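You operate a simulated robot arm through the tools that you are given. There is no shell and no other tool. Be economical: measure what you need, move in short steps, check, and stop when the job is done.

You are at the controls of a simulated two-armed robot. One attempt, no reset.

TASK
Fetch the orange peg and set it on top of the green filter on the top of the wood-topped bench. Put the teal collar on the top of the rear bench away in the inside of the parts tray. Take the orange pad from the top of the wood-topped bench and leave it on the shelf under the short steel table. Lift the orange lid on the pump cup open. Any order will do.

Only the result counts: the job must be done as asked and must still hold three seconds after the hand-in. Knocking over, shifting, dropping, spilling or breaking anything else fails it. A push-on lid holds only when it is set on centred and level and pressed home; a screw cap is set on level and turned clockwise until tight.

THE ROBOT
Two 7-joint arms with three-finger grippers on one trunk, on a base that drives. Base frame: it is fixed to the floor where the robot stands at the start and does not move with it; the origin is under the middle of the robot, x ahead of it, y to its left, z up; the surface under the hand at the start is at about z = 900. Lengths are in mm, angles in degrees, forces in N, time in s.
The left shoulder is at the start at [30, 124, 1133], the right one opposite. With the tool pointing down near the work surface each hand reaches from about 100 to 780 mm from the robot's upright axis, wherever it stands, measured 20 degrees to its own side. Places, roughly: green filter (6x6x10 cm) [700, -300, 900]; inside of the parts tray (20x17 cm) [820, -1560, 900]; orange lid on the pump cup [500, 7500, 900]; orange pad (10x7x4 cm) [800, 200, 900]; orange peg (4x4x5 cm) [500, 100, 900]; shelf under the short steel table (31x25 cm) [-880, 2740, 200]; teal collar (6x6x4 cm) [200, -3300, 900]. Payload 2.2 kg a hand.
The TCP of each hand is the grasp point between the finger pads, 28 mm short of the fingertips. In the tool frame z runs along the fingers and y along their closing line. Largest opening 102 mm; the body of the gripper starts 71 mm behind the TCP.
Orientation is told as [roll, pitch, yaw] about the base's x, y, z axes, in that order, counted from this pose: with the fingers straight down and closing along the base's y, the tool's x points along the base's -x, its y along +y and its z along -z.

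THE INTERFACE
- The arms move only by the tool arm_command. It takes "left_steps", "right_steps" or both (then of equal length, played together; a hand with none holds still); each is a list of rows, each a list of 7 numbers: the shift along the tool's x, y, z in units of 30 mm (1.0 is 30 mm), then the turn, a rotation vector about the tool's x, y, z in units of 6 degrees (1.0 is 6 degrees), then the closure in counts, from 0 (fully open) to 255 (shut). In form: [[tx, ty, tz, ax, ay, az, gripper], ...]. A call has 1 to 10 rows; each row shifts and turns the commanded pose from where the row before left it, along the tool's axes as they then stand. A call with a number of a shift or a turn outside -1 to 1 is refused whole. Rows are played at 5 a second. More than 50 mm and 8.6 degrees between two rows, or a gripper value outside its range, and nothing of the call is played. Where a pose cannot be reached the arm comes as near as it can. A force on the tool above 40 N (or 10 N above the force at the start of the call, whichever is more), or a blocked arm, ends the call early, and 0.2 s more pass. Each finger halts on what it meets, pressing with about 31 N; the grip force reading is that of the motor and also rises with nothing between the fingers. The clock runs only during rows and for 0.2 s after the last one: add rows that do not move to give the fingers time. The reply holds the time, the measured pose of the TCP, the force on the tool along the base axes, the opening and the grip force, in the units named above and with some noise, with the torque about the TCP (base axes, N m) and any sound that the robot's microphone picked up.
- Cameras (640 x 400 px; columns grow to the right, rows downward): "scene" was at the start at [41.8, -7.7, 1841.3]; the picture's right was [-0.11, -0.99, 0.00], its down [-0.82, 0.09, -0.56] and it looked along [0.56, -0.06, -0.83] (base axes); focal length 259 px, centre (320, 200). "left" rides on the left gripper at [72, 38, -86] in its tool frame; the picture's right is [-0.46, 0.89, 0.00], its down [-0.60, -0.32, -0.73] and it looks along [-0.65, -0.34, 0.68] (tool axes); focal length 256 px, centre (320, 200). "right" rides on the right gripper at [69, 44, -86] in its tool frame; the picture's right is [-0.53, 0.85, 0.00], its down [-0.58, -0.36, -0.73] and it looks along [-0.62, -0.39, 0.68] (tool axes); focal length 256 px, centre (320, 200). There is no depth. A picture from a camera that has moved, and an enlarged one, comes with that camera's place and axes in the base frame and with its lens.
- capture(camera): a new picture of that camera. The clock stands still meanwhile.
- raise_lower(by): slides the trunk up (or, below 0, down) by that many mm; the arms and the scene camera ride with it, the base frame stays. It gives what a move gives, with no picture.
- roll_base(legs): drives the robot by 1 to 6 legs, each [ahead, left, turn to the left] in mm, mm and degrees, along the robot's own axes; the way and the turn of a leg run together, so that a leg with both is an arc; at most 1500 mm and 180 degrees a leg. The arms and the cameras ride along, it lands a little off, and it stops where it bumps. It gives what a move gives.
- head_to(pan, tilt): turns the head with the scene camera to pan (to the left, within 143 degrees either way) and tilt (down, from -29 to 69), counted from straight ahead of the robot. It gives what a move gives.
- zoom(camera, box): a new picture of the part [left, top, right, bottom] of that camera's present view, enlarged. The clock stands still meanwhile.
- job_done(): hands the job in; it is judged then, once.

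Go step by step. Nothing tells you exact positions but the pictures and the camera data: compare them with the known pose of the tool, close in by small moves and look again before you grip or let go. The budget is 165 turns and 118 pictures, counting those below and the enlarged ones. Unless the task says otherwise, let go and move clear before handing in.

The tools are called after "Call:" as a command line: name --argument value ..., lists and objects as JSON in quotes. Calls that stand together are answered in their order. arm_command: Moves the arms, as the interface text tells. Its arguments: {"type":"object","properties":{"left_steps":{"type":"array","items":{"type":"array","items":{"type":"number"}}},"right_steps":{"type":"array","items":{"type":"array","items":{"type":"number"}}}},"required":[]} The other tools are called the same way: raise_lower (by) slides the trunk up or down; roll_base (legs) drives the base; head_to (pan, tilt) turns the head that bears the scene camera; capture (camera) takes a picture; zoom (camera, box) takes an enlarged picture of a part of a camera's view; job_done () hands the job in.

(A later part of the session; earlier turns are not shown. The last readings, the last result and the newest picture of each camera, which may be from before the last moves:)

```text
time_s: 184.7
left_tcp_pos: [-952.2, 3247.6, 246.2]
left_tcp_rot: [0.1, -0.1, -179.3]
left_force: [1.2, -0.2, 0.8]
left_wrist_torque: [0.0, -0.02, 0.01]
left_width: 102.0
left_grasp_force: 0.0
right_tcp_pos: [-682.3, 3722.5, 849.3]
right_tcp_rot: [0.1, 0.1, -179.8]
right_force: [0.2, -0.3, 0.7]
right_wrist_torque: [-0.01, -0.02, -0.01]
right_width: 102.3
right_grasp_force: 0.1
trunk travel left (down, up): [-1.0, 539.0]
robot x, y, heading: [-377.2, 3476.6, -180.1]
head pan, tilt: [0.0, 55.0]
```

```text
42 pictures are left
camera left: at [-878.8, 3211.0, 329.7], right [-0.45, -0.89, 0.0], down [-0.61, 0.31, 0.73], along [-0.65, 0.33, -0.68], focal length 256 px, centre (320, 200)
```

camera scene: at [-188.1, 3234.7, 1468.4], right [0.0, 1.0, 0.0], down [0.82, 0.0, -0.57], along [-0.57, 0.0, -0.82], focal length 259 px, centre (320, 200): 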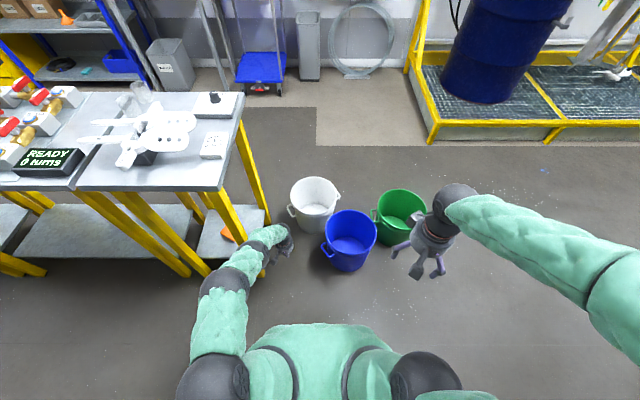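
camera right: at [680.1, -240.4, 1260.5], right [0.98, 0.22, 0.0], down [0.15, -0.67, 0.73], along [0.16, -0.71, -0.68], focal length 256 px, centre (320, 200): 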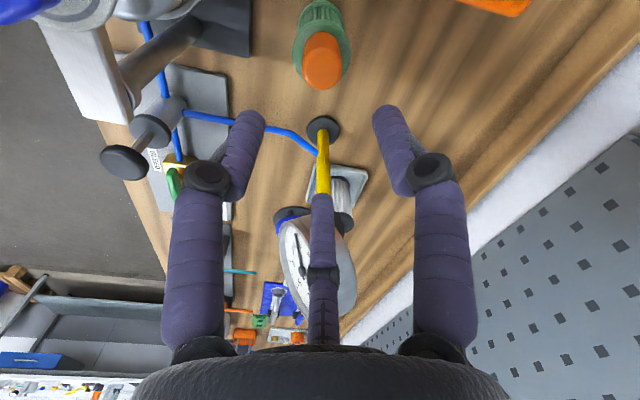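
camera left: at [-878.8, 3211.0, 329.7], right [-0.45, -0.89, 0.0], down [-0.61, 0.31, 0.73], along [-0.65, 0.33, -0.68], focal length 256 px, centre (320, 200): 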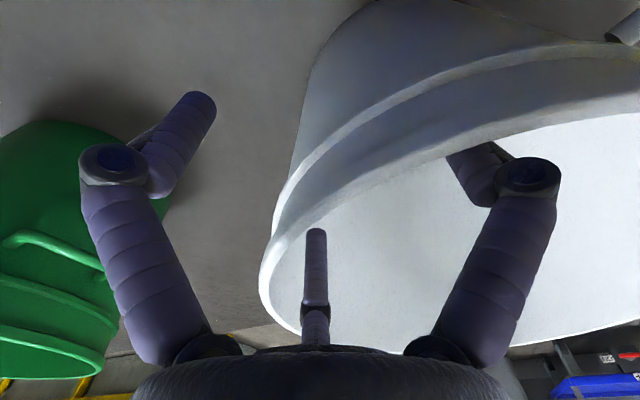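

Well straddled: the left finger is outside, the other two inside. I'll close and pull white 42 mm towards -y.

Call:
arm_command --left_steps '[[0, 0, 0, 0, 0, 0, 100], [0, 0, 0, 0, 0, 0, 180], [0, 0, 0, 0, 0, 0, 255], [0, 0, 0, 0, 0, 0, 255], [0, 0, 0, 0, 0, 0, 255], [0, 0, 0, 0, 0, 0, 255]]'

Call:
roll_base --legs '[[0, 42, 0]]'

Call:
arm_command --left_steps '[[0, 0, 0, 0, 0, 0, 0], [0, 0, 0, 0, 0, 0, 0], [0, 0, 0, 0, 0, 0, 0], [0, 0, -0.5, 0, 0, 0, 0], [0, 0, -0.9, 0, 0, 0, 0], [0, 0, -0.9, 0, 0, 0, 0], [0, 0, -0.9, 0, 0, 0, 0], [0, 0, -0.9, 0, 0, 0, 0]]'

Call:
zoom --camera "scene" --box '[200, 130, 440, 300]'

```text
time_s: 186.1
left_tcp_pos: [-952.9, 3247.8, 246.8]
left_tcp_rot: [0.2, -0.2, -179.2]
left_force: [-3.7, -0.2, 3.8]
left_wrist_torque: [-1.03, 1.72, -0.56]
left_width: 11.2
left_grasp_force: 31.4
right_tcp_pos: [-680.9, 3722.9, 850.2]
right_tcp_rot: [0.1, 0.1, -179.8]
right_force: [0.6, -0.5, -0.6]
right_wrist_torque: [0.0, -0.01, 0.02]
right_width: 102.2
right_grasp_force: 0.0
trunk travel left (down, up): [-1.0, 539.0]
robot x, y, heading: [-378.9, 3477.5, -179.9]
head pan, tilt: [0.0, 55.0]
```

```text
time_s: 186.9
left_tcp_pos: [-953.4, 3239.6, 247.1]
left_tcp_rot: [0.2, -0.3, -179.6]
left_force: [0.8, 2.9, 7.1]
left_wrist_torque: [-0.89, 1.18, -0.35]
left_width: 10.9
left_grasp_force: 31.0
right_tcp_pos: [-681.9, 3711.6, 848.9]
right_tcp_rot: [0.1, 0.1, -180.0]
right_force: [0.1, 0.3, -0.3]
right_wrist_torque: [0.0, 0.0, 0.01]
right_width: 102.0
right_grasp_force: 0.2
trunk travel left (down, up): [-1.0, 539.0]
robot x, y, heading: [-376.4, 3465.4, -180.0]
head pan, tilt: [0.0, 55.0]
stopped in leg 1: the robot was blocked; the commanded pose is now the measured one
```

```text
time_s: 188.7
left_tcp_pos: [-953.3, 3240.9, 369.1]
left_tcp_rot: [0.1, -0.1, -179.4]
left_force: [0.3, 1.0, -0.6]
left_wrist_torque: [-0.03, 0.03, 0.0]
left_width: 101.8
left_grasp_force: 0.1
right_tcp_pos: [-682.6, 3711.5, 850.0]
right_tcp_rot: [0.0, 0.0, -179.9]
right_force: [0.1, 0.0, -0.2]
right_wrist_torque: [0.03, 0.01, -0.01]
right_width: 102.2
right_grasp_force: 0.1
trunk travel left (down, up): [-1.0, 539.0]
robot x, y, heading: [-375.2, 3467.0, -180.0]
head pan, tilt: [0.0, 55.0]
```

```text
2.35 times, centred on (320, 215) of scene
camera zoom: at [-418.8, 3466.0, 1468.4], right [0.0, 1.0, 0.0], down [0.82, 0.0, -0.57], along [-0.57, 0.0, -0.82], focal length 610 px, centre (320, 165)
```

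zoom: 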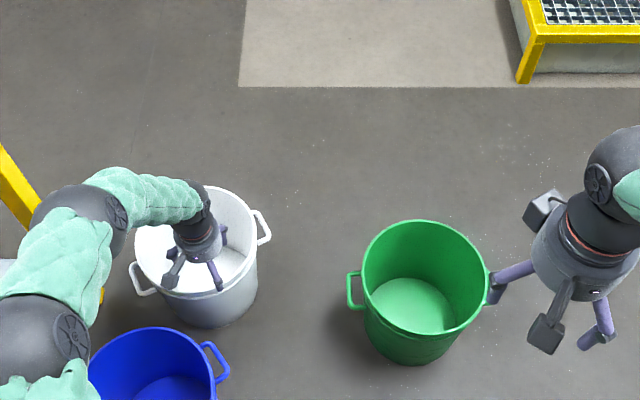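

The robot's corner met blue after 10 mm, so I'll back off a touch and move white the remaining ~32 mm using the arm only.

Call:
roll_base --legs '[[0, -12, 0]]'

Call:
arm_command --left_steps '[[0, 0.3, 0.8, 0, 0, 0, 0], [0, 0, 0.8, 0, 0, 0, 0], [0, 0, 0.8, 0, 0, 0, 0], [0, 0, 0.8, 0, 0, 0, 0], [0, 0, 0.8, 0, 0, 0, 0], [0, 0, 0, 0, 0, 0, 0], [0, 0, 0, 0, 0, 0, 100], [0, 0, 0, 0, 0, 0, 180], [0, 0, 0, 0, 0, 0, 255], [0, 0, 0, 0, 0, 0, 255]]'

Call:
arm_command --left_steps '[[0, 0, 0, 0, 0, 0, 255], [0, 0, 0, 0, 0, 0, 255], [0, 0.25, 0, 0, 0, 0, 255], [0, 0.25, 0, 0, 0, 0, 255], [0, 0.25, 0, 0, 0, 0, 255], [0, 0.25, 0, 0, 0, 0, 255], [0, 0, 0, 0, 0, 0, 255]]'

Call:
zoom --camera "scene" --box '[200, 130, 440, 300]'

```text
time_s: 189.4
left_tcp_pos: [-952.1, 3253.8, 369.3]
left_tcp_rot: [0.1, -0.1, -179.5]
left_force: [1.1, 0.4, 0.0]
left_wrist_torque: [-0.01, 0.01, 0.02]
left_width: 102.1
left_grasp_force: 0.0
right_tcp_pos: [-681.9, 3723.3, 850.1]
right_tcp_rot: [0.1, 0.0, -179.9]
right_force: [0.1, -1.4, 0.0]
right_wrist_torque: [0.02, -0.03, 0.03]
right_width: 102.2
right_grasp_force: 0.0
trunk travel left (down, up): [-1.0, 539.0]
robot x, y, heading: [-378.6, 3480.4, -179.8]
head pan, tilt: [0.0, 55.0]
```

```text
time_s: 191.7
left_tcp_pos: [-954.4, 3244.0, 249.6]
left_tcp_rot: [0.1, -0.3, -179.5]
left_force: [-3.5, -0.4, 3.2]
left_wrist_torque: [-0.96, 1.41, -0.41]
left_width: 10.7
left_grasp_force: 30.5
right_tcp_pos: [-683.0, 3724.7, 850.1]
right_tcp_rot: [0.1, 0.1, -179.9]
right_force: [-0.3, 0.8, 1.0]
right_wrist_torque: [-0.06, 0.03, -0.02]
right_width: 101.7
right_grasp_force: 0.1
trunk travel left (down, up): [-1.0, 539.0]
robot x, y, heading: [-378.1, 3480.8, -180.0]
head pan, tilt: [0.0, 55.0]
```

```text
time_s: 193.2
left_tcp_pos: [-954.0, 3213.4, 249.0]
left_tcp_rot: [0.1, -0.3, -179.5]
left_force: [1.7, 3.9, 9.4]
left_wrist_torque: [-0.31, 1.96, -0.69]
left_width: 12.3
left_grasp_force: 30.4
right_tcp_pos: [-681.6, 3724.8, 849.2]
right_tcp_rot: [0.1, 0.0, -179.9]
right_force: [-0.2, 0.8, -0.4]
right_wrist_torque: [-0.02, 0.03, 0.01]
right_width: 101.8
right_grasp_force: 0.1
trunk travel left (down, up): [-1.0, 539.0]
robot x, y, heading: [-380.1, 3475.3, -180.4]
head pan, tilt: [0.0, 55.0]
```

```text
2.35 times, centred on (320, 215) of scene
camera zoom: at [-417.9, 3478.5, 1468.4], right [0.0, 1.0, 0.0], down [0.82, 0.0, -0.57], along [-0.57, 0.0, -0.82], focal length 610 px, centre (320, 165)
```

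zoom: 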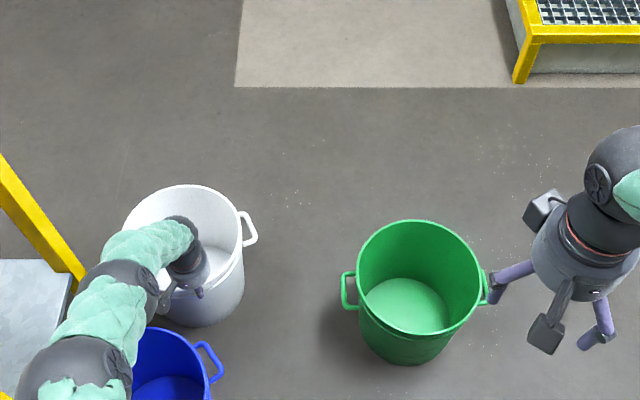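

White's centre is now about y 3170. I'll give it another 13 mm, release, and reposition for green.

Call:
arm_command --left_steps '[[0, 0.22, 0, 0, 0, 0, 255], [0, 0.22, 0, 0, 0, 0, 255], [0, 0, 0, 0, 0, 0, 255], [0, 0, 0, 0, 0, 0, 0], [0, 0, 0, 0, 0, 0, 0], [0, 0, -0.5, 0, 0, 0, 0], [0, 0, -0.9, 0, 0, 0, 0], [0, 0, -0.9, 0, 0, 0, 0], [0, 0, -0.9, 0, 0, 0, 0], [0, 0, -0.9, 0, 0, 0, 0]]'

Call:
roll_base --legs '[[100, 0, 0]]'

```text
time_s: 195.4
left_tcp_pos: [-952.8, 3200.3, 372.7]
left_tcp_rot: [0.1, -0.1, -179.5]
left_force: [0.3, 0.5, 0.4]
left_wrist_torque: [0.03, 0.02, 0.01]
left_width: 102.1
left_grasp_force: 0.1
right_tcp_pos: [-682.6, 3724.6, 848.5]
right_tcp_rot: [0.0, 0.0, -179.9]
right_force: [0.7, 0.2, 0.0]
right_wrist_torque: [0.01, 0.0, 0.01]
right_width: 101.8
right_grasp_force: 0.0
trunk travel left (down, up): [-1.0, 539.0]
robot x, y, heading: [-379.3, 3476.4, -179.7]
head pan, tilt: [0.0, 55.0]
```

```text
time_s: 196.3
left_tcp_pos: [-983.2, 3201.5, 372.8]
left_tcp_rot: [0.0, -0.1, -179.6]
left_force: [-0.5, -0.9, -0.5]
left_wrist_torque: [0.01, 0.0, -0.01]
left_width: 102.1
left_grasp_force: 0.1
right_tcp_pos: [-711.9, 3724.4, 848.9]
right_tcp_rot: [0.1, 0.1, -179.9]
right_force: [0.3, 0.0, -0.2]
right_wrist_torque: [0.0, 0.07, -0.02]
right_width: 101.9
right_grasp_force: 0.1
trunk travel left (down, up): [-1.0, 539.0]
robot x, y, heading: [-410.6, 3477.5, -180.1]
head pan, tilt: [0.0, 55.0]
stopped in leg 1: the robot was blocked; the commanded pose is now the measured one
```

That leg had the wrong sign and nudged something; I'll back off straight away, then look at all the buckets.

Call:
roll_base --legs '[[-130, 0, 0], [0, -320, 0]]'

Call:
capture --camera "scene"

Call:
capture --camera "left"

```text
time_s: 199.3
left_tcp_pos: [-852.2, 3517.1, 371.7]
left_tcp_rot: [0.1, 0.0, -179.5]
left_force: [0.2, -0.4, -0.1]
left_wrist_torque: [-0.01, 0.01, 0.0]
left_width: 102.0
left_grasp_force: 0.0
right_tcp_pos: [-580.5, 4040.7, 849.5]
right_tcp_rot: [0.1, 0.2, -180.0]
right_force: [-0.3, -0.2, 0.3]
right_wrist_torque: [-0.02, -0.03, 0.04]
right_width: 102.0
right_grasp_force: 0.1
trunk travel left (down, up): [-1.0, 539.0]
robot x, y, heading: [-276.9, 3797.1, -179.6]
head pan, tilt: [0.0, 55.0]
```

```text
39 pictures are left
camera scene: at [-318.1, 3794.9, 1468.4], right [0.0, 1.0, 0.0], down [0.82, 0.0, -0.57], along [-0.57, 0.0, -0.82], focal length 259 px, centre (320, 200)
```

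scene: 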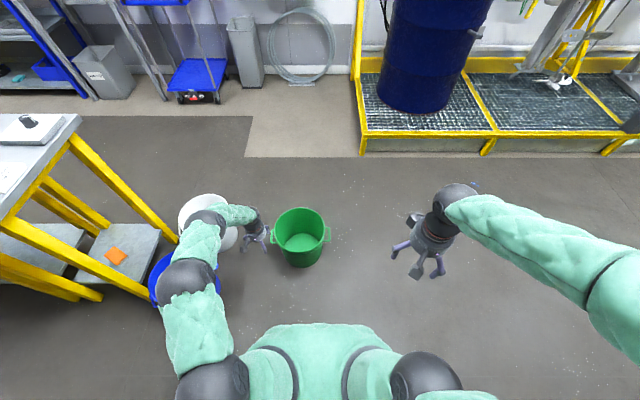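

```text
38 pictures are left
camera left: at [-778.9, 3480.1, 456.0], right [-0.46, -0.89, 0.0], down [-0.61, 0.31, 0.73], along [-0.65, 0.33, -0.68], focal length 256 px, centre (320, 200)
```

left: 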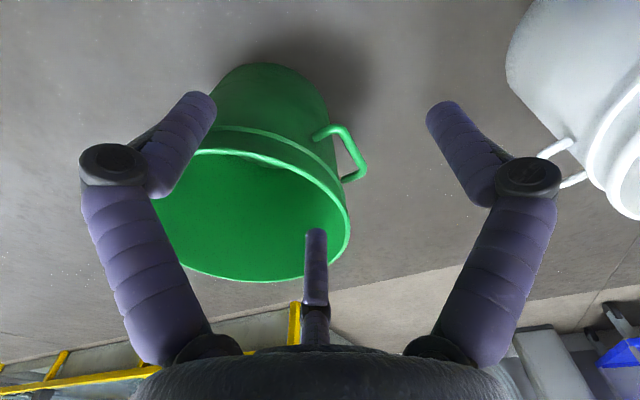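

Blue and white look in place; green's centre is [-978, 3689] and needs about +93 in x and -199 in y. I'll straddle its near rim at [-850, 3615].

Call:
arm_command --left_steps '[[0, -0.82, 0, 0, 0, 0, 0], [0, -0.82, 0, 0, 0, 0, 0], [0, -0.82, 0, 0, 0, 0, 0], [0, -0.82, 0, 0, 0, 0, 0], [0, 0, 0.8, 0, 0, 0, 0], [0, 0, 0.8, 0, 0, 0, 0], [0, 0, 0.8, 0, 0, 0, 0], [0, 0, 0.8, 0, 0, 0, 0], [0, 0, 0.8, 0, 0, 0, 0], [0, 0, 0.1, 0, 0, 0, 0]]'

Call:
capture --camera "left"

```text
time_s: 201.6
left_tcp_pos: [-851.4, 3614.5, 248.6]
left_tcp_rot: [0.0, -0.1, -179.5]
left_force: [0.4, 1.0, -0.1]
left_wrist_torque: [0.01, 0.0, 0.03]
left_width: 101.9
left_grasp_force: 0.0
right_tcp_pos: [-581.0, 4041.3, 849.8]
right_tcp_rot: [0.1, 0.1, -180.0]
right_force: [0.2, 0.1, 0.0]
right_wrist_torque: [0.02, 0.0, 0.03]
right_width: 102.0
right_grasp_force: 0.1
trunk travel left (down, up): [-1.0, 539.0]
robot x, y, heading: [-280.2, 3794.7, -180.1]
head pan, tilt: [0.0, 55.0]
```

```text
37 pictures are left
camera left: at [-778.4, 3577.4, 333.1], right [-0.46, -0.89, 0.0], down [-0.61, 0.31, 0.73], along [-0.65, 0.33, -0.68], focal length 256 px, centre (320, 200)
```

left: 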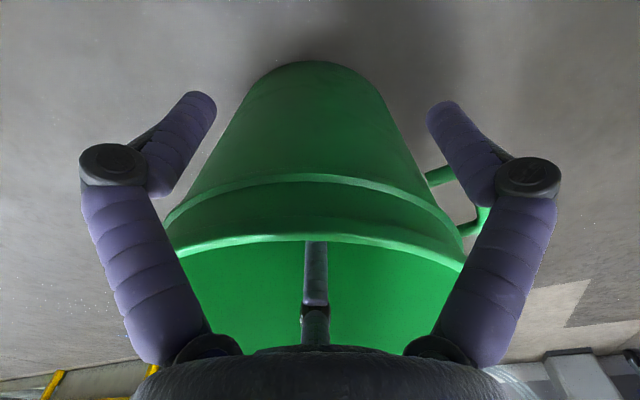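

Perfectly straddled. Closing and driving green back.

Call:
arm_command --left_steps '[[0, 0, 0, 0, 0, 0, 100], [0, 0, 0, 0, 0, 0, 180], [0, 0, 0, 0, 0, 0, 255], [0, 0, 0, 0, 0, 0, 255], [0, 0, 0, 0, 0, 0, 255], [0, 0, 0, 0, 0, 0, 255]]'

Call:
roll_base --legs '[[-93, 199, 0]]'

Call:
arm_command --left_steps '[[0, 0, 0, 0, 0, 0, 0], [0, 0, 0, 0, 0, 0, 0], [0, 0, 0, 0, 0, 0, 0], [0, 0, -0.5, 0, 0, 0, 0], [0, 0, -0.9, 0, 0, 0, 0], [0, 0, -0.9, 0, 0, 0, 0], [0, 0, -0.9, 0, 0, 0, 0], [0, 0, -0.9, 0, 0, 0, 0]]'

Call:
roll_base --legs '[[-98, 0, 0], [0, 660, 0]]'

Call:
capture --camera "scene"

```text
time_s: 202.9
left_tcp_pos: [-852.4, 3614.6, 249.5]
left_tcp_rot: [0.2, -0.3, -179.4]
left_force: [-4.8, 0.0, 5.4]
left_wrist_torque: [0.81, 2.44, 0.73]
left_width: 13.5
left_grasp_force: 30.7
right_tcp_pos: [-580.7, 4040.4, 849.5]
right_tcp_rot: [0.0, 0.0, -180.0]
right_force: [-0.1, -0.2, -0.2]
right_wrist_torque: [0.01, -0.01, -0.02]
right_width: 102.0
right_grasp_force: 0.1
trunk travel left (down, up): [-1.0, 539.0]
robot x, y, heading: [-271.5, 3792.7, -180.1]
head pan, tilt: [0.0, 55.0]
```

```text
time_s: 204.6
left_tcp_pos: [-757.8, 3413.5, 248.7]
left_tcp_rot: [0.1, -0.1, -179.2]
left_force: [6.7, -2.8, 15.1]
left_wrist_torque: [1.83, 1.3, -0.51]
left_width: 12.3
left_grasp_force: 31.4
right_tcp_pos: [-489.6, 3841.0, 850.0]
right_tcp_rot: [0.1, 0.2, -179.5]
right_force: [-0.3, -0.6, -0.4]
right_wrist_torque: [0.01, 0.0, 0.0]
right_width: 102.0
right_grasp_force: 0.0
trunk travel left (down, up): [-1.0, 539.0]
robot x, y, heading: [-183.9, 3596.0, -179.7]
head pan, tilt: [0.0, 55.0]
```

```text
time_s: 206.4
left_tcp_pos: [-758.3, 3413.7, 373.9]
left_tcp_rot: [0.1, 0.0, -179.2]
left_force: [-0.4, 0.3, -0.4]
left_wrist_torque: [-0.03, 0.04, -0.03]
left_width: 102.0
left_grasp_force: 0.0
right_tcp_pos: [-491.0, 3841.5, 849.0]
right_tcp_rot: [0.0, 0.1, -179.6]
right_force: [-0.7, 0.4, 0.0]
right_wrist_torque: [0.01, 0.02, -0.03]
right_width: 101.9
right_grasp_force: 0.1
trunk travel left (down, up): [-1.0, 539.0]
robot x, y, heading: [-182.1, 3599.5, -179.5]
head pan, tilt: [0.0, 55.0]
```

```text
time_s: 209.8
left_tcp_pos: [-649.7, 2964.2, 374.1]
left_tcp_rot: [-0.1, -0.1, 179.8]
left_force: [-0.3, 0.1, -0.2]
left_wrist_torque: [-0.05, -0.02, -0.02]
left_width: 101.8
left_grasp_force: 0.0
right_tcp_pos: [-386.0, 3385.2, 848.0]
right_tcp_rot: [0.1, 0.2, -179.1]
right_force: [0.2, -0.2, 0.5]
right_wrist_torque: [0.02, 0.01, 0.02]
right_width: 102.2
right_grasp_force: 0.1
trunk travel left (down, up): [-1.0, 539.0]
robot x, y, heading: [-76.9, 3143.6, -179.1]
head pan, tilt: [0.0, 55.0]
stopped in leg 2: the force on the tool passed its limit at 88 N (the readings are from after the stop); the commanded pose is now the measured one
```

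```text
36 pictures are left
camera scene: at [-120.3, 3144.1, 1468.4], right [-0.01, 1.0, 0.0], down [0.82, 0.01, -0.57], along [-0.57, -0.01, -0.82], focal length 259 px, centre (320, 200)
```

scene: 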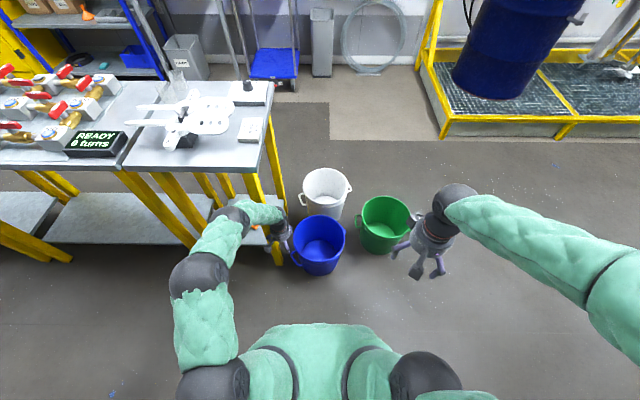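

The hand touched the table leg while sidestepping; I'll retract the arm, then go to the exact viewing pose used before to compare the buckets' positions.

Call:
arm_command --left_steps '[[0, -0.3, 0, 0, 0, 0, 0], [0.9, 0, 0, 0, 0, 0, 0], [0.9, 0, 0, 0, 0, 0, 0], [0.9, 0, 0, 0, 0, 0, 0], [0.9, 0, 0, 0, 0, 0, 0], [0.9, 0, 0, 0, 0, 0, 0], [0.9, 0, 0, 0, 0, 0, 0], [0.9, 0, -0.5, 0, 0, 0, 0], [0.5, 0, -0.9, 0, 0, 0, 0], [0, 0, -0.9, 0, 0, 0, 0]]'

Call:
roll_base --legs '[[10, 209, -0.7]]'

Call:
capture --camera "scene"

Call:
zoom --camera "scene" --box '[300, 150, 480, 290]'

```text
time_s: 212.0
left_tcp_pos: [-447.6, 2973.6, 439.9]
left_tcp_rot: [-0.1, -0.1, 179.8]
left_force: [0.0, -0.6, -0.1]
left_wrist_torque: [0.03, 0.01, -0.01]
left_width: 101.9
left_grasp_force: 0.1
right_tcp_pos: [-386.7, 3385.6, 849.9]
right_tcp_rot: [0.0, 0.1, -179.2]
right_force: [0.2, -0.2, 0.2]
right_wrist_torque: [-0.02, -0.02, 0.01]
right_width: 101.9
right_grasp_force: 0.0
trunk travel left (down, up): [-1.0, 539.0]
robot x, y, heading: [-79.8, 3140.3, -179.0]
head pan, tilt: [0.0, 55.0]
```

```text
time_s: 213.7
left_tcp_pos: [-457.8, 2767.0, 438.8]
left_tcp_rot: [0.0, 0.0, 178.8]
left_force: [0.6, 0.0, 0.1]
left_wrist_torque: [0.01, 0.0, -0.01]
left_width: 102.0
left_grasp_force: 0.1
right_tcp_pos: [-391.4, 3178.9, 848.8]
right_tcp_rot: [0.0, 0.1, 179.9]
right_force: [0.0, 0.3, 0.5]
right_wrist_torque: [0.0, -0.01, 0.0]
right_width: 101.8
right_grasp_force: 0.1
trunk travel left (down, up): [-1.0, 539.0]
robot x, y, heading: [-87.7, 2931.8, 179.7]
head pan, tilt: [0.0, 55.0]
```

```text
35 pictures are left
camera scene: at [-129.0, 2932.0, 1468.4], right [0.0, 1.0, 0.0], down [0.82, 0.0, -0.57], along [-0.57, 0.0, -0.82], focal length 259 px, centre (320, 200)
```

scene: 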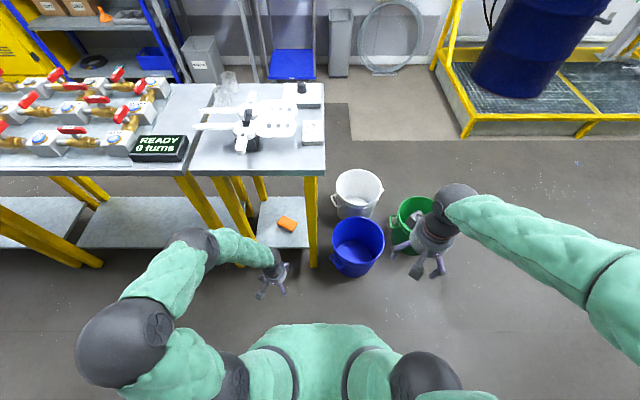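

```text
2.86 times, centred on (390, 220) of scene
camera zoom: at [-129.0, 2932.0, 1468.4], right [0.0, 1.0, 0.0], down [0.82, 0.0, -0.57], along [-0.57, 0.0, -0.82], focal length 741 px, centre (120, 143)
```

zoom: 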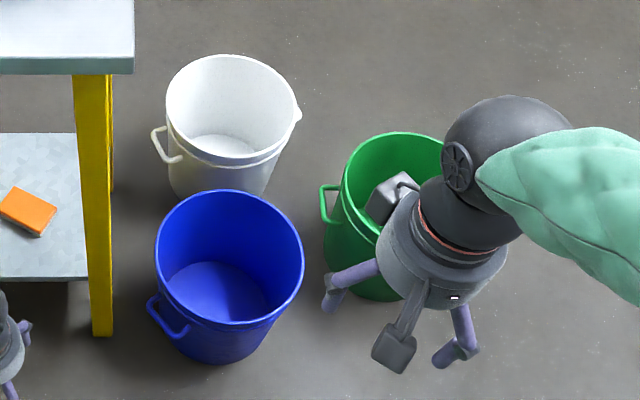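

Compared with the earlier picture, white and green match within a few pixels; blue is about 20–30 mm too near the aisle and 15 mm too far left. I'll give blue one corrective nudge, gripping its rim at 30°.

Call:
roll_base --legs '[[0, -421, 0.3]]'

Call:
arm_command --left_steps '[[-0.8, 0, 0.3, 0, 0, 0, 0], [-0.9, 0, 0.3, 0, 0, 0, 0], [-0.9, 0, 0.3, 0, 0, 0, 0], [-0.9, 0, 0.3, 0, 0, 0, 0], [-0.9, 0, 0.3, 0, 0, 0, 0], [-0.9, 0, 0.3, 0, 0, 0, 0], [0, 0, 0, 0, 0, 0, 0]]'

Call:
capture --camera "left"

```text
time_s: 216.2
left_tcp_pos: [-457.1, 3189.0, 439.3]
left_tcp_rot: [-0.1, -0.2, 179.2]
left_force: [0.8, 0.7, -0.2]
left_wrist_torque: [0.0, 0.0, -0.06]
left_width: 102.2
left_grasp_force: 0.0
right_tcp_pos: [-392.6, 3599.3, 848.5]
right_tcp_rot: [0.1, 0.1, -179.7]
right_force: [-0.4, -0.7, 0.8]
right_wrist_torque: [-0.04, -0.04, -0.01]
right_width: 102.0
right_grasp_force: 0.0
trunk travel left (down, up): [-1.0, 539.0]
robot x, y, heading: [-88.0, 3354.4, -179.7]
head pan, tilt: [0.0, 55.0]
```

```text
time_s: 217.8
left_tcp_pos: [-618.4, 3194.4, 384.3]
left_tcp_rot: [-0.1, 0.0, 179.2]
left_force: [1.0, 0.0, -0.1]
left_wrist_torque: [0.01, -0.02, 0.04]
left_width: 101.9
left_grasp_force: 0.0
right_tcp_pos: [-391.5, 3600.1, 850.1]
right_tcp_rot: [0.2, 0.0, -179.8]
right_force: [-1.4, -0.4, -0.2]
right_wrist_torque: [0.01, -0.02, -0.02]
right_width: 101.9
right_grasp_force: 0.0
trunk travel left (down, up): [-1.0, 539.0]
robot x, y, heading: [-86.8, 3356.9, -179.9]
head pan, tilt: [0.0, 55.0]
```

```text
33 pictures are left
camera left: at [-546.2, 3153.6, 469.1], right [-0.48, -0.88, 0.0], down [-0.6, 0.33, 0.73], along [-0.64, 0.35, -0.68], focal length 256 px, centre (320, 200)
```

left: 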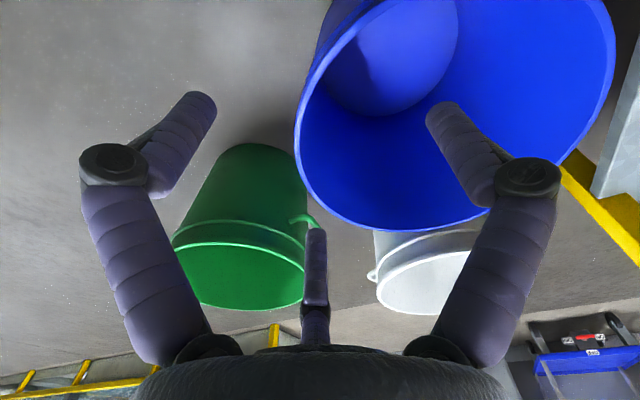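

Blue's centre measures [-726, 3124] here. I'll lower over its rim, close, nudge by (-20, +22), release and rise.

Call:
arm_command --left_steps '[[-0.1, 0.25, 0.8, 0, 0, 0, 0], [0, 0, 0.8, 0, 0, 0, 0], [0, 0, 0.8, 0, 0, 0, 0], [0, 0, 0.8, 0, 0, 0, 0], [0, 0, 0.8, 0, 0, 0, 0], [0, 0, 0.5, 0, 0, 0, 0], [0, 0, 0, 0, 0, 0, 100], [0, 0, 0, 0, 0, 0, 180], [0, 0, 0, 0, 0, 0, 255], [0, 0, 0, 0, 0, 0, 255]]'

Call:
arm_command --left_steps '[[0, 0, 0, 0, 0, 0, 255], [0, 0, 0, 0, 0, 0, 255], [-0.22, -0.25, 0, 0, 0, 0, 255], [-0.22, -0.25, 0, 0, 0, 0, 255], [-0.22, -0.25, 0, 0, 0, 0, 255], [0, 0, 0, 0, 0, 0, 255]]'

Call:
arm_command --left_steps '[[0, 0, 0, 0, 0, 0, 0], [0, 0, 0, 0, 0, 0, 0], [0, 0, 0, 0, 0, 0, 0], [0, 0, -0.5, 0, 0, 0, 0], [0, 0, -0.9, 0, 0, 0, 0], [0, 0, -0.9, 0, 0, 0, 0], [0, 0, -0.9, 0, 0, 0, 0], [0, 0, -0.9, 0, 0, 0, 0]]'

Call:
arm_command --left_steps '[[0.9, 0, 0, 0, 0, 0, 0], [0.9, 0, 0, 0, 0, 0, 0], [0.9, 0, 0, 0, 0, 0, 0], [0.9, 0, -0.5, 0, 0, 0, 0], [0.9, 0, -0.5, 0, 0, 0, 0], [0.9, 0, -0.9, 0, 0, 0, 0], [0.3, 0, -0.9, 0, 0, 0, 0], [0, 0, -0.9, 0, 0, 0, 0], [0, 0, -0.9, 0, 0, 0, 0], [0, 0, -0.9, 0, 0, 0, 0]]'

Call:
capture --camera "scene"

```text
time_s: 220.1
left_tcp_pos: [-619.1, 3185.8, 250.5]
left_tcp_rot: [-0.1, -0.2, 179.1]
left_force: [3.6, 2.0, 8.4]
left_wrist_torque: [-0.66, 1.25, 0.05]
left_width: 14.2
left_grasp_force: 30.6
right_tcp_pos: [-391.0, 3600.6, 848.7]
right_tcp_rot: [0.1, 0.2, -179.9]
right_force: [0.5, -0.1, -0.1]
right_wrist_torque: [0.02, -0.01, 0.04]
right_width: 101.7
right_grasp_force: 0.1
trunk travel left (down, up): [-1.0, 539.0]
robot x, y, heading: [-86.9, 3356.0, -179.7]
head pan, tilt: [0.0, 55.0]
```

```text
time_s: 221.4
left_tcp_pos: [-638.2, 3205.5, 249.7]
left_tcp_rot: [-0.1, -0.3, 179.1]
left_force: [2.3, -5.3, 6.5]
left_wrist_torque: [-2.19, 1.39, 1.12]
left_width: 15.5
left_grasp_force: 30.7
right_tcp_pos: [-392.3, 3600.7, 849.8]
right_tcp_rot: [0.1, 0.1, -179.8]
right_force: [0.3, 0.7, 0.2]
right_wrist_torque: [0.01, 0.03, 0.0]
right_width: 102.1
right_grasp_force: 0.0
trunk travel left (down, up): [-1.0, 539.0]
robot x, y, heading: [-86.0, 3351.4, -180.0]
head pan, tilt: [0.0, 55.0]
```

```text
time_s: 223.2
left_tcp_pos: [-639.0, 3208.8, 374.6]
left_tcp_rot: [-0.2, -0.2, 179.0]
left_force: [1.4, 0.6, -1.5]
left_wrist_torque: [-0.02, 0.0, 0.01]
left_width: 102.1
left_grasp_force: 0.1
right_tcp_pos: [-391.4, 3599.3, 849.1]
right_tcp_rot: [0.1, 0.2, -179.9]
right_force: [0.7, -0.2, 0.5]
right_wrist_torque: [0.01, 0.0, 0.0]
right_width: 101.9
right_grasp_force: 0.1
trunk travel left (down, up): [-1.0, 539.0]
robot x, y, heading: [-90.7, 3351.0, -179.7]
head pan, tilt: [0.0, 55.0]
```

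```text
time_s: 225.4
left_tcp_pos: [-466.9, 3203.6, 541.3]
left_tcp_rot: [-0.1, -0.1, 178.9]
left_force: [-0.5, 0.6, 0.1]
left_wrist_torque: [0.01, 0.02, -0.02]
left_width: 101.7
left_grasp_force: 0.1
right_tcp_pos: [-392.2, 3600.1, 849.2]
right_tcp_rot: [0.1, 0.2, -179.8]
right_force: [0.1, 0.5, -1.0]
right_wrist_torque: [0.0, -0.02, -0.01]
right_width: 101.9
right_grasp_force: 0.1
trunk travel left (down, up): [-1.0, 539.0]
robot x, y, heading: [-86.9, 3355.6, -179.9]
head pan, tilt: [0.0, 55.0]
```

```text
32 pictures are left
camera scene: at [-128.6, 3354.5, 1468.4], right [0.0, 1.0, 0.0], down [0.82, 0.0, -0.57], along [-0.57, 0.0, -0.82], focal length 259 px, centre (320, 200)
```

scene: 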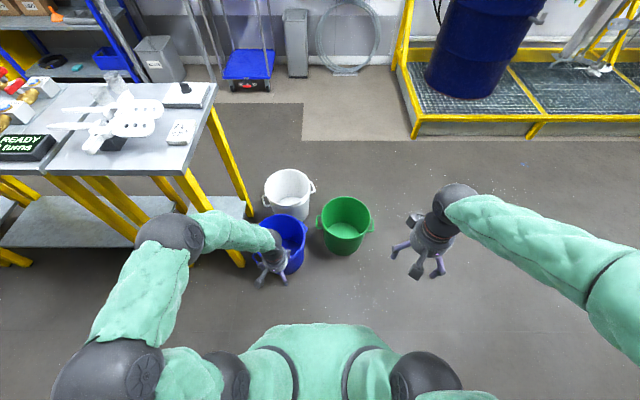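

The buckets are back as near as I can judge. Now I'll raise everything, turn to +y and drive down to the pump cup.

Call:
arm_command --left_steps '[[0, 0, -1, 0, 0, 0, 0], [0, 0, -1, 0, 0, 0, 0], [0, 0, -1, 0, 0, 0, 0], [0, 0, -1, 0, 0, 0, 0], [0, 0, -1, 0, 0, 0, 0], [0, 0, -1, 0, 0, 0, 0], [0, 0, -1, 0, 0, 0, 0], [0, 0, -1, 0, 0, 0, 0], [0, 0, -1, 0, 0, 0, 0], [0, 0, -1, 0, 0, 0, 0]]'

Call:
raise_lower --by 400

Call:
roll_base --legs '[[0, 0, -90], [1400, 0, 0], [1400, 130, 0], [1290, 0, 0]]'

Call:
head_to --pan -80 --tilt 40

Call:
capture --camera "scene"

```text
time_s: 227.7
left_tcp_pos: [-465.2, 3202.7, 840.8]
left_tcp_rot: [-0.1, -0.1, 179.1]
left_force: [-0.9, 0.6, 0.7]
left_wrist_torque: [0.02, -0.01, 0.04]
left_width: 102.2
left_grasp_force: 0.1
right_tcp_pos: [-391.3, 3599.9, 849.3]
right_tcp_rot: [0.0, 0.1, -179.8]
right_force: [0.2, -0.4, -0.7]
right_wrist_torque: [0.02, 0.03, 0.0]
right_width: 102.1
right_grasp_force: 0.0
trunk travel left (down, up): [-1.0, 539.0]
robot x, y, heading: [-84.8, 3357.5, -180.1]
head pan, tilt: [0.0, 55.0]
```

```text
time_s: 231.5
left_tcp_pos: [-465.0, 3203.8, 1240.7]
left_tcp_rot: [-0.1, -0.1, 179.1]
left_force: [-0.4, 0.7, -0.2]
left_wrist_torque: [0.04, 0.02, 0.01]
left_width: 102.3
left_grasp_force: 0.0
right_tcp_pos: [-392.5, 3600.2, 1248.8]
right_tcp_rot: [0.1, 0.0, -179.8]
right_force: [0.0, 0.3, -0.5]
right_wrist_torque: [-0.02, -0.01, 0.0]
right_width: 102.2
right_grasp_force: 0.0
trunk travel left (down, up): [-401.0, 139.0]
robot x, y, heading: [-86.5, 3353.3, -180.2]
head pan, tilt: [0.0, 55.0]
```

```text
time_s: 255.0
left_tcp_pos: [-465.4, 7810.1, 1241.0]
left_tcp_rot: [-0.2, -0.1, 91.3]
left_force: [-0.3, -0.3, 0.8]
left_wrist_torque: [0.0, -0.02, 0.05]
left_width: 102.0
left_grasp_force: 0.0
right_tcp_pos: [-65.4, 7753.4, 1249.4]
right_tcp_rot: [0.1, 0.1, 92.3]
right_force: [-0.5, 0.1, -0.1]
right_wrist_torque: [0.0, -0.01, -0.04]
right_width: 102.0
right_grasp_force: 0.0
trunk travel left (down, up): [-401.0, 139.0]
robot x, y, heading: [-303.2, 7439.7, 92.3]
head pan, tilt: [0.0, 55.0]
```

```text
time_s: 256.5
left_tcp_pos: [-465.8, 7812.0, 1240.5]
left_tcp_rot: [-0.1, -0.1, 91.4]
left_force: [-0.6, 0.1, 0.4]
left_wrist_torque: [0.02, -0.02, 0.01]
left_width: 102.1
left_grasp_force: 0.2
right_tcp_pos: [-64.4, 7752.4, 1249.1]
right_tcp_rot: [0.1, 0.0, 92.4]
right_force: [-0.6, 0.4, -0.8]
right_wrist_torque: [-0.01, -0.02, -0.01]
right_width: 102.0
right_grasp_force: 0.1
trunk travel left (down, up): [-401.0, 139.0]
robot x, y, heading: [-296.7, 7437.6, 92.3]
head pan, tilt: [-80.0, 40.0]
```

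```text
31 pictures are left
camera scene: at [-214.6, 7427.0, 1889.1], right [0.21, -0.98, 0.0], down [-0.63, -0.14, -0.77], along [0.75, 0.16, -0.64], focal length 259 px, centre (320, 200)
```

scene: 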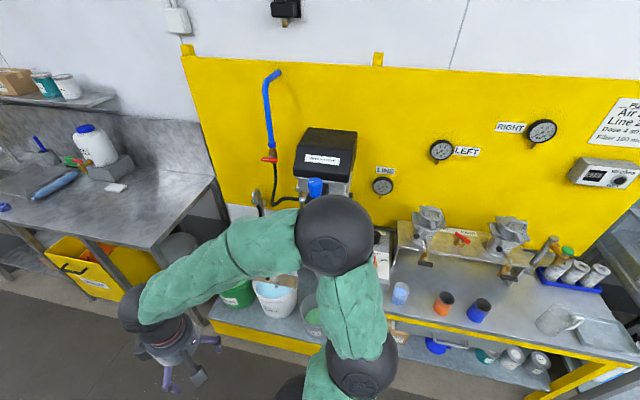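

A workstation with yellow panels is here. I'll turn to face the bench for a clear view.

Call:
roll_base --legs '[[0, 0, -92.3]]'

Call:
head_to --pan 0 --tilt 50

Call:
capture --camera "scene"

```text
time_s: 260.7
left_tcp_pos: [70.9, 7608.0, 1241.6]
left_tcp_rot: [-0.1, -0.1, 1.6]
left_force: [0.6, -0.3, 0.8]
left_wrist_torque: [0.0, 0.05, 0.01]
left_width: 102.2
left_grasp_force: 0.0
right_tcp_pos: [15.8, 7205.7, 1249.5]
right_tcp_rot: [0.1, 0.1, 2.8]
right_force: [0.6, 0.2, 0.7]
right_wrist_torque: [0.0, 0.01, 0.0]
right_width: 101.9
right_grasp_force: 0.1
trunk travel left (down, up): [-401.0, 139.0]
robot x, y, heading: [-301.4, 7435.6, 2.7]
head pan, tilt: [-80.0, 40.0]
```

```text
time_s: 262.2
left_tcp_pos: [70.3, 7606.7, 1241.7]
left_tcp_rot: [0.0, -0.1, 1.5]
left_force: [0.8, 0.9, -0.6]
left_wrist_torque: [-0.01, 0.0, 0.03]
left_width: 101.9
left_grasp_force: 0.0
right_tcp_pos: [15.6, 7206.4, 1249.4]
right_tcp_rot: [0.1, 0.1, 2.8]
right_force: [0.0, 0.7, -0.1]
right_wrist_torque: [0.01, 0.0, 0.0]
right_width: 102.1
right_grasp_force: 0.0
trunk travel left (down, up): [-401.0, 139.0]
robot x, y, heading: [-297.2, 7436.7, 2.9]
head pan, tilt: [0.0, 50.0]
```

```text
30 pictures are left
camera scene: at [-251.7, 7440.6, 1874.9], right [0.05, -1.0, 0.0], down [-0.77, -0.04, -0.64], along [0.64, 0.03, -0.77], focal length 259 px, centre (320, 200)
```

scene: 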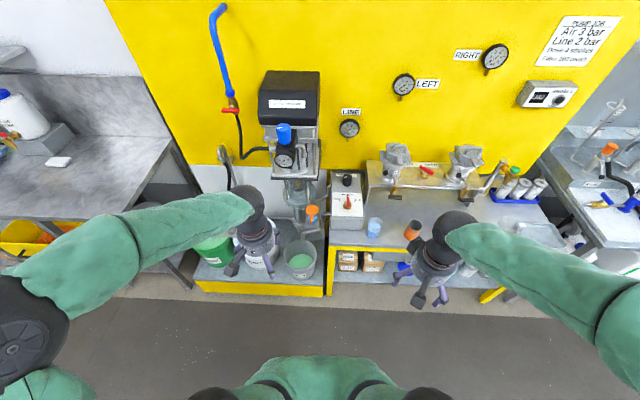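

Call:
zoom --camera "scene" --box '[240, 110, 400, 290]'

```text
2.22 times, centred on (320, 200) of scene
camera zoom: at [-251.7, 7440.6, 1874.9], right [0.05, -1.0, 0.0], down [-0.77, -0.04, -0.64], along [0.64, 0.03, -0.77], focal length 576 px, centre (320, 200)
```

zoom: 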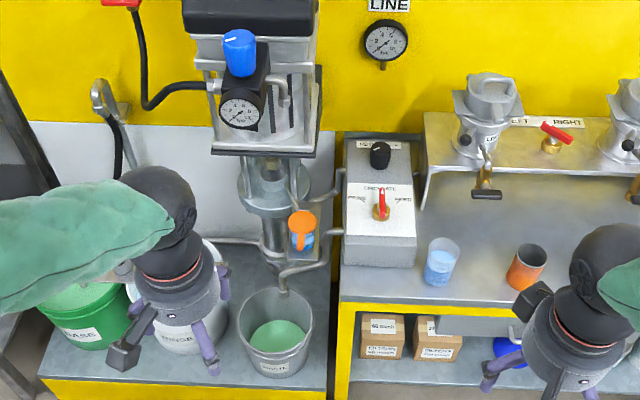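

The orange lid sits on a small blue cup on the pump at about [496, 7514, 900]. I'll zoom right in on it.

Call:
zoom --camera "scene" --box '[295, 185, 335, 230]'

```text
8.89 times, centred on (315, 208) of scene
camera zoom: at [-251.7, 7440.6, 1874.9], right [0.05, -1.0, 0.0], down [-0.77, -0.04, -0.64], along [0.64, 0.03, -0.77], focal length 2306 px, centre (364, 133)
```

zoom: 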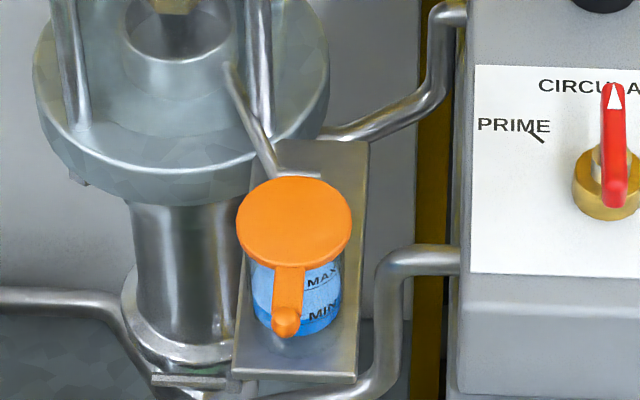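

The lid has a front lifting tab with a ball end and seems hinged at the back. I'll roll closer so that the left hand is in front of it, and view it from the hand camera.

Call:
roll_base --legs '[[225, -75, -2.8]]'

Call:
arm_command --left_steps '[[0, 0, 0.9, 0, 0, 0, 255], [0, 0, 0.9, 0, 0, 0, 255], [0, 0, 0.9, 0, 0, 0, 255], [0, 0, 0.9, 0, 0, 0, 255], [0, 0, 0.9, 0, 0, 0, 255], [0, 0, 0.9, 0, 0, 0, 255]]'

Call:
capture --camera "left"

```text
time_s: 264.0
left_tcp_pos: [303.4, 7517.2, 1241.3]
left_tcp_rot: [-0.2, -0.1, -1.3]
left_force: [-0.4, 0.2, -0.3]
left_wrist_torque: [0.05, 0.04, 0.02]
left_width: 102.0
left_grasp_force: 0.0
right_tcp_pos: [229.2, 7121.7, 1248.7]
right_tcp_rot: [0.1, 0.2, -0.2]
right_force: [-0.3, 0.4, -0.6]
right_wrist_torque: [0.03, 0.01, 0.0]
right_width: 101.9
right_grasp_force: 0.1
trunk travel left (down, up): [-401.0, 139.0]
robot x, y, heading: [-74.0, 7366.3, 0.0]
head pan, tilt: [0.0, 50.0]
```

```text
time_s: 265.4
left_tcp_pos: [303.1, 7515.8, 1079.2]
left_tcp_rot: [-0.1, -0.1, -1.3]
left_force: [-0.1, -0.3, -0.2]
left_wrist_torque: [-0.01, 0.0, 0.0]
left_width: 2.4
left_grasp_force: 31.2
right_tcp_pos: [228.8, 7121.1, 1249.8]
right_tcp_rot: [0.0, 0.3, -0.1]
right_force: [1.4, 0.3, 0.3]
right_wrist_torque: [0.0, 0.02, 0.02]
right_width: 102.2
right_grasp_force: 0.1
trunk travel left (down, up): [-401.0, 139.0]
robot x, y, heading: [-73.8, 7369.2, -0.1]
head pan, tilt: [0.0, 50.0]
```

```text
27 pictures are left
camera left: at [232.1, 7554.8, 1163.8], right [0.48, 0.88, 0.0], down [0.6, -0.33, 0.73], along [0.64, -0.36, -0.68], focal length 256 px, centre (320, 200)
```

left: 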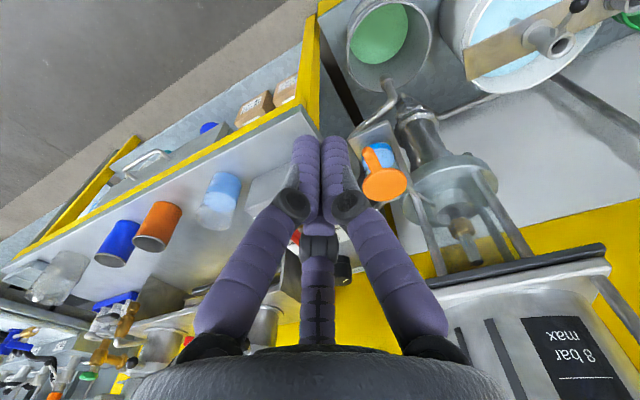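

Call:
zoom --camera "left" --box '[330, 110, 450, 230]'

```text
3.33 times, centred on (390, 170) of left
camera zoom: at [232.1, 7554.8, 1163.8], right [0.48, 0.88, 0.0], down [0.6, -0.33, 0.73], along [0.64, -0.36, -0.68], focal length 853 px, centre (87, 300)
```

zoom: 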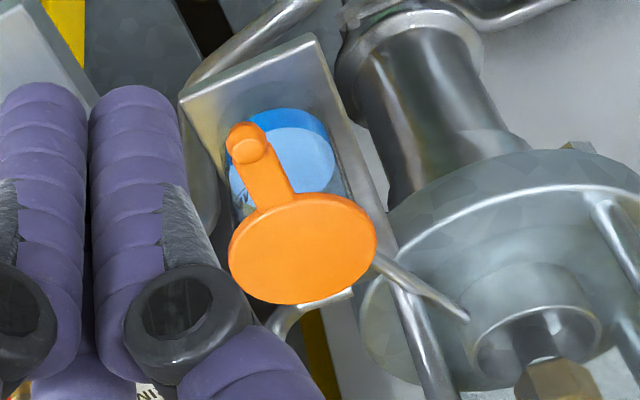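

Triangulated: lid disc centre [494, 7512, 901], lever ball at about [430, 7512, 905], hinge at the rear (x≈528). I'll pitch the closed hand so that the fingers point forward-down, to lift the lever from beneath.

Call:
arm_command --left_steps '[[0, 0, 0, 0, -1, 0, 255], [0, 0, 0, 0, -1, 0, 255], [0, 0, 0, 0, -1, 0, 255], [0, 0, 0, 0, -1, 0, 255], [0, 0, 0, 0, -1, 0, 255], [0, 0, 0, 0, -1, 0, 255], [0, 0, 0, 0, -1, 0, 255], [0, 0, 0, 0, -1, 0, 255], [0, 0, 0, 0, -1, 0, 255], [0, 0, 0, 0, -1, 0, 255]]'

```text
time_s: 267.6
left_tcp_pos: [304.4, 7492.6, 1092.0]
left_tcp_rot: [0.0, -60.1, -1.0]
left_force: [-0.5, -0.3, -0.4]
left_wrist_torque: [-0.01, 0.03, 0.0]
left_width: 2.0
left_grasp_force: 31.0
left hand out of reach, approached as far as the arm can: row 9, 10
right_tcp_pos: [229.0, 7120.3, 1248.8]
right_tcp_rot: [0.1, 0.3, 0.0]
right_force: [0.2, -0.3, 1.5]
right_wrist_torque: [0.02, 0.04, -0.01]
right_width: 102.2
right_grasp_force: 0.2
trunk travel left (down, up): [-401.0, 139.0]
robot x, y, heading: [-73.6, 7367.8, 0.1]
head pan, tilt: [0.0, 50.0]
```

Pitched. Now I'll come down and forward to a spot in front of and just below the lever, and check the true pose.

Call:
arm_command --left_steps '[[0.645, 0, 0.74, 0, 0, 0, 255], [0.645, 0, 0.74, 0, 0, 0, 255], [0.645, 0, 0.74, 0, 0, 0, 255], [0.645, 0, 0.74, 0, 0, 0, 255], [0.645, 0, 0.74, 0, 0, 0, 255], [0.645, 0, 0.74, 0, 0, 0, 255], [0.645, 0, 0.74, 0, 0, 0, 255], [0, 0, 0, 0, 0, 0, 255]]'

Call:
capture --camera "left"

Call:
zoom --camera "scene" --box '[260, 170, 400, 300]'

```text
time_s: 269.4
left_tcp_pos: [355.2, 7418.2, 926.3]
left_tcp_rot: [0.1, -60.1, -1.0]
left_force: [-0.6, 0.2, 0.2]
left_wrist_torque: [0.0, 0.02, 0.02]
left_width: 2.1
left_grasp_force: 31.1
left hand out of reach, approached as far as the arm can: row 1, 2, 3, 4, 5, 6, 7
right_tcp_pos: [227.3, 7119.5, 1249.7]
right_tcp_rot: [0.0, 0.1, -0.1]
right_force: [0.2, 0.2, -0.1]
right_wrist_torque: [0.01, -0.01, -0.05]
right_width: 101.9
right_grasp_force: 0.1
trunk travel left (down, up): [-401.0, 139.0]
robot x, y, heading: [-74.3, 7367.6, 0.0]
head pan, tilt: [0.0, 50.0]
```

```text
25 pictures are left
camera left: at [245.8, 7457.6, 905.3], right [0.25, 0.88, 0.4], down [-0.34, -0.31, 0.89], along [0.91, -0.36, 0.22], focal length 256 px, centre (320, 200)
```

left: 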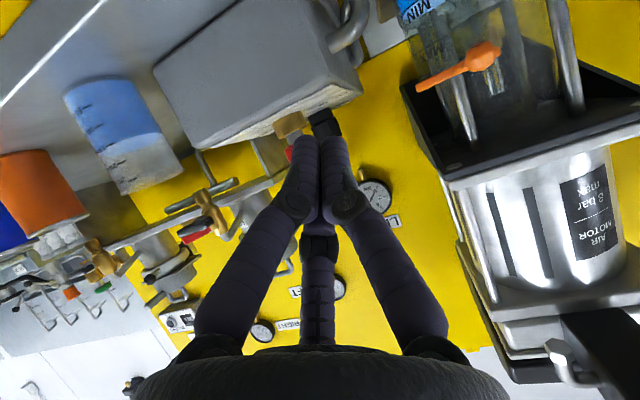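

```text
3.08 times, centred on (330, 235) of scene
camera zoom: at [-27.7, 7367.3, 1874.9], right [0.0, -1.0, 0.0], down [-0.77, 0.0, -0.64], along [0.64, 0.0, -0.77], focal length 798 px, centre (289, 92)
```

zoom: 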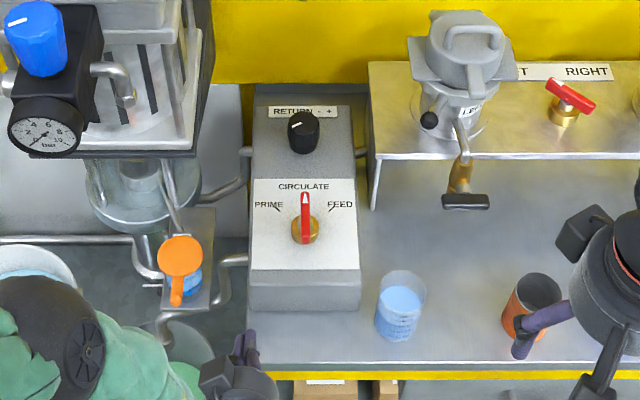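

The pitched arm is too folded this close; I'll roll back 200 mm and re-approach with the arm more extended.

Call:
roll_base --legs '[[-200, 0, 0]]'

Call:
arm_command --left_steps '[[-0.28, 0.39, 0.875, 0, 0, 0, 255], [-0.28, 0.39, 0.875, 0, 0, 0, 255], [-0.28, 0.39, 0.875, 0, 0, 0, 255], [-0.28, 0.39, 0.875, 0, 0, 0, 255], [-0.28, 0.39, 0.875, 0, 0, 0, 255], [-0.28, 0.39, 0.875, 0, 0, 0, 255], [-0.28, 0.39, 0.875, 0, 0, 0, 255], [-0.28, 0.39, 0.875, 0, 0, 0, 255]]'

Call:
capture --camera "left"

```text
time_s: 271.0
left_tcp_pos: [153.9, 7417.6, 927.3]
left_tcp_rot: [0.2, -60.1, -1.2]
left_force: [-0.3, 1.0, 0.1]
left_wrist_torque: [-0.01, 0.02, -0.03]
left_width: 2.4
left_grasp_force: 31.2
right_tcp_pos: [23.6, 7120.3, 1249.2]
right_tcp_rot: [0.0, 0.1, -0.3]
right_force: [-0.7, -0.2, -0.4]
right_wrist_torque: [0.03, -0.04, -0.04]
right_width: 101.6
right_grasp_force: 0.1
trunk travel left (down, up): [-401.0, 139.0]
robot x, y, heading: [-277.0, 7369.7, -0.7]
head pan, tilt: [0.0, 50.0]
```

```text
time_s: 272.8
left_tcp_pos: [154.4, 7416.9, 926.4]
left_tcp_rot: [0.0, -60.0, -1.3]
left_force: [-0.4, 0.5, 0.9]
left_wrist_torque: [0.0, 0.01, 0.02]
left_width: 2.1
left_grasp_force: 31.3
left hand out of reach, approached as far as the arm can: row 1, 2, 3, 4, 5, 6, 7, 8
right_tcp_pos: [25.5, 7120.5, 1248.8]
right_tcp_rot: [0.1, 0.0, -0.3]
right_force: [-0.3, -0.5, -0.3]
right_wrist_torque: [-0.02, -0.01, 0.0]
right_width: 101.7
right_grasp_force: 0.1
trunk travel left (down, up): [-401.0, 139.0]
robot x, y, heading: [-278.9, 7371.1, -0.5]
head pan, tilt: [0.0, 50.0]
```

```text
23 pictures are left
camera left: at [44.6, 7457.5, 905.5], right [0.25, 0.88, 0.4], down [-0.34, -0.31, 0.89], along [0.91, -0.36, 0.22], focal length 256 px, centre (320, 200)
```

left: 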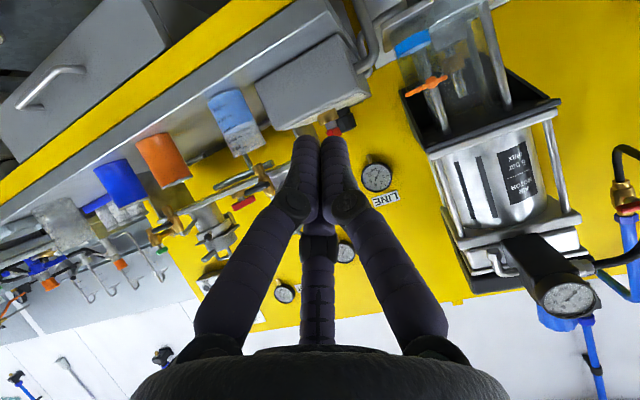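

The arm is at a joint limit with that pitch. I'll reduce the pitch to about -30° and see that it moves freely again.

Call:
arm_command --left_steps '[[0, 0, 0, 0, 1, 0, 255], [0, 0, 0, 0, 1, 0, 255], [0, 0, 0, 0, 1, 0, 255], [0, 0, 0, 0, 1, 0, 255], [0, 0, 0, 0, 1, 0, 255], [0, 0.5, 0, 0, 0, 0, 255], [0, 0.8, 0, 0, 0, 0, 255], [0, 0.9, 0, 0, 0, 0, 255], [0, 0.9, 0, 0, 0, 0, 255], [0, 0, 0, 0, 0, 0, 255]]'

```text
time_s: 275.0
left_tcp_pos: [158.2, 7507.5, 927.3]
left_tcp_rot: [0.1, -30.0, -1.4]
left_force: [-1.0, 0.0, -0.2]
left_wrist_torque: [0.01, -0.01, 0.01]
left_width: 1.9
left_grasp_force: 31.2
right_tcp_pos: [25.1, 7119.7, 1248.3]
right_tcp_rot: [0.0, 0.2, -0.3]
right_force: [0.3, 0.5, 0.0]
right_wrist_torque: [0.03, 0.0, 0.02]
right_width: 101.8
right_grasp_force: 0.1
trunk travel left (down, up): [-401.0, 139.0]
robot x, y, heading: [-277.3, 7367.0, -0.4]
head pan, tilt: [0.0, 50.0]
```

Free again. I'll extend forward first, then add pitch where the arm is more stretched.

Call:
arm_command --left_steps '[[-0.75, 0.03, 0.61, 0, 0, 0, 255], [-0.75, 0.03, 0.61, 0, 0, 0, 255], [-0.75, 0.03, 0.61, 0, 0, 0, 255], [-0.75, 0.03, 0.61, 0, 0, 0, 255], [-0.75, 0.03, 0.61, 0, 0, 0, 255], [-0.75, 0.03, 0.61, 0, 0, 0, 255], [0, 0, 0, 0, -1, 0, 255], [0, 0, 0, 0, -1, 0, 255], [0, 0, 0, 0, -1, 0, 255], [0, 0, 0, 0, -1, 0, 255]]'

```text
time_s: 277.2
left_tcp_pos: [342.3, 7487.6, 908.0]
left_tcp_rot: [1.4, -53.3, -1.2]
left_force: [-0.4, 0.8, 0.3]
left_wrist_torque: [0.02, 0.04, 0.02]
left_width: 2.0
left_grasp_force: 30.9
left hand out of reach, approached as far as the arm can: row 10
right_tcp_pos: [26.0, 7119.4, 1249.2]
right_tcp_rot: [0.1, 0.3, -0.3]
right_force: [0.5, 0.1, -0.2]
right_wrist_torque: [0.02, 0.04, 0.0]
right_width: 102.0
right_grasp_force: 0.0
trunk travel left (down, up): [-401.0, 139.0]
robot x, y, heading: [-277.0, 7364.7, -0.6]
head pan, tilt: [0.0, 50.0]
```

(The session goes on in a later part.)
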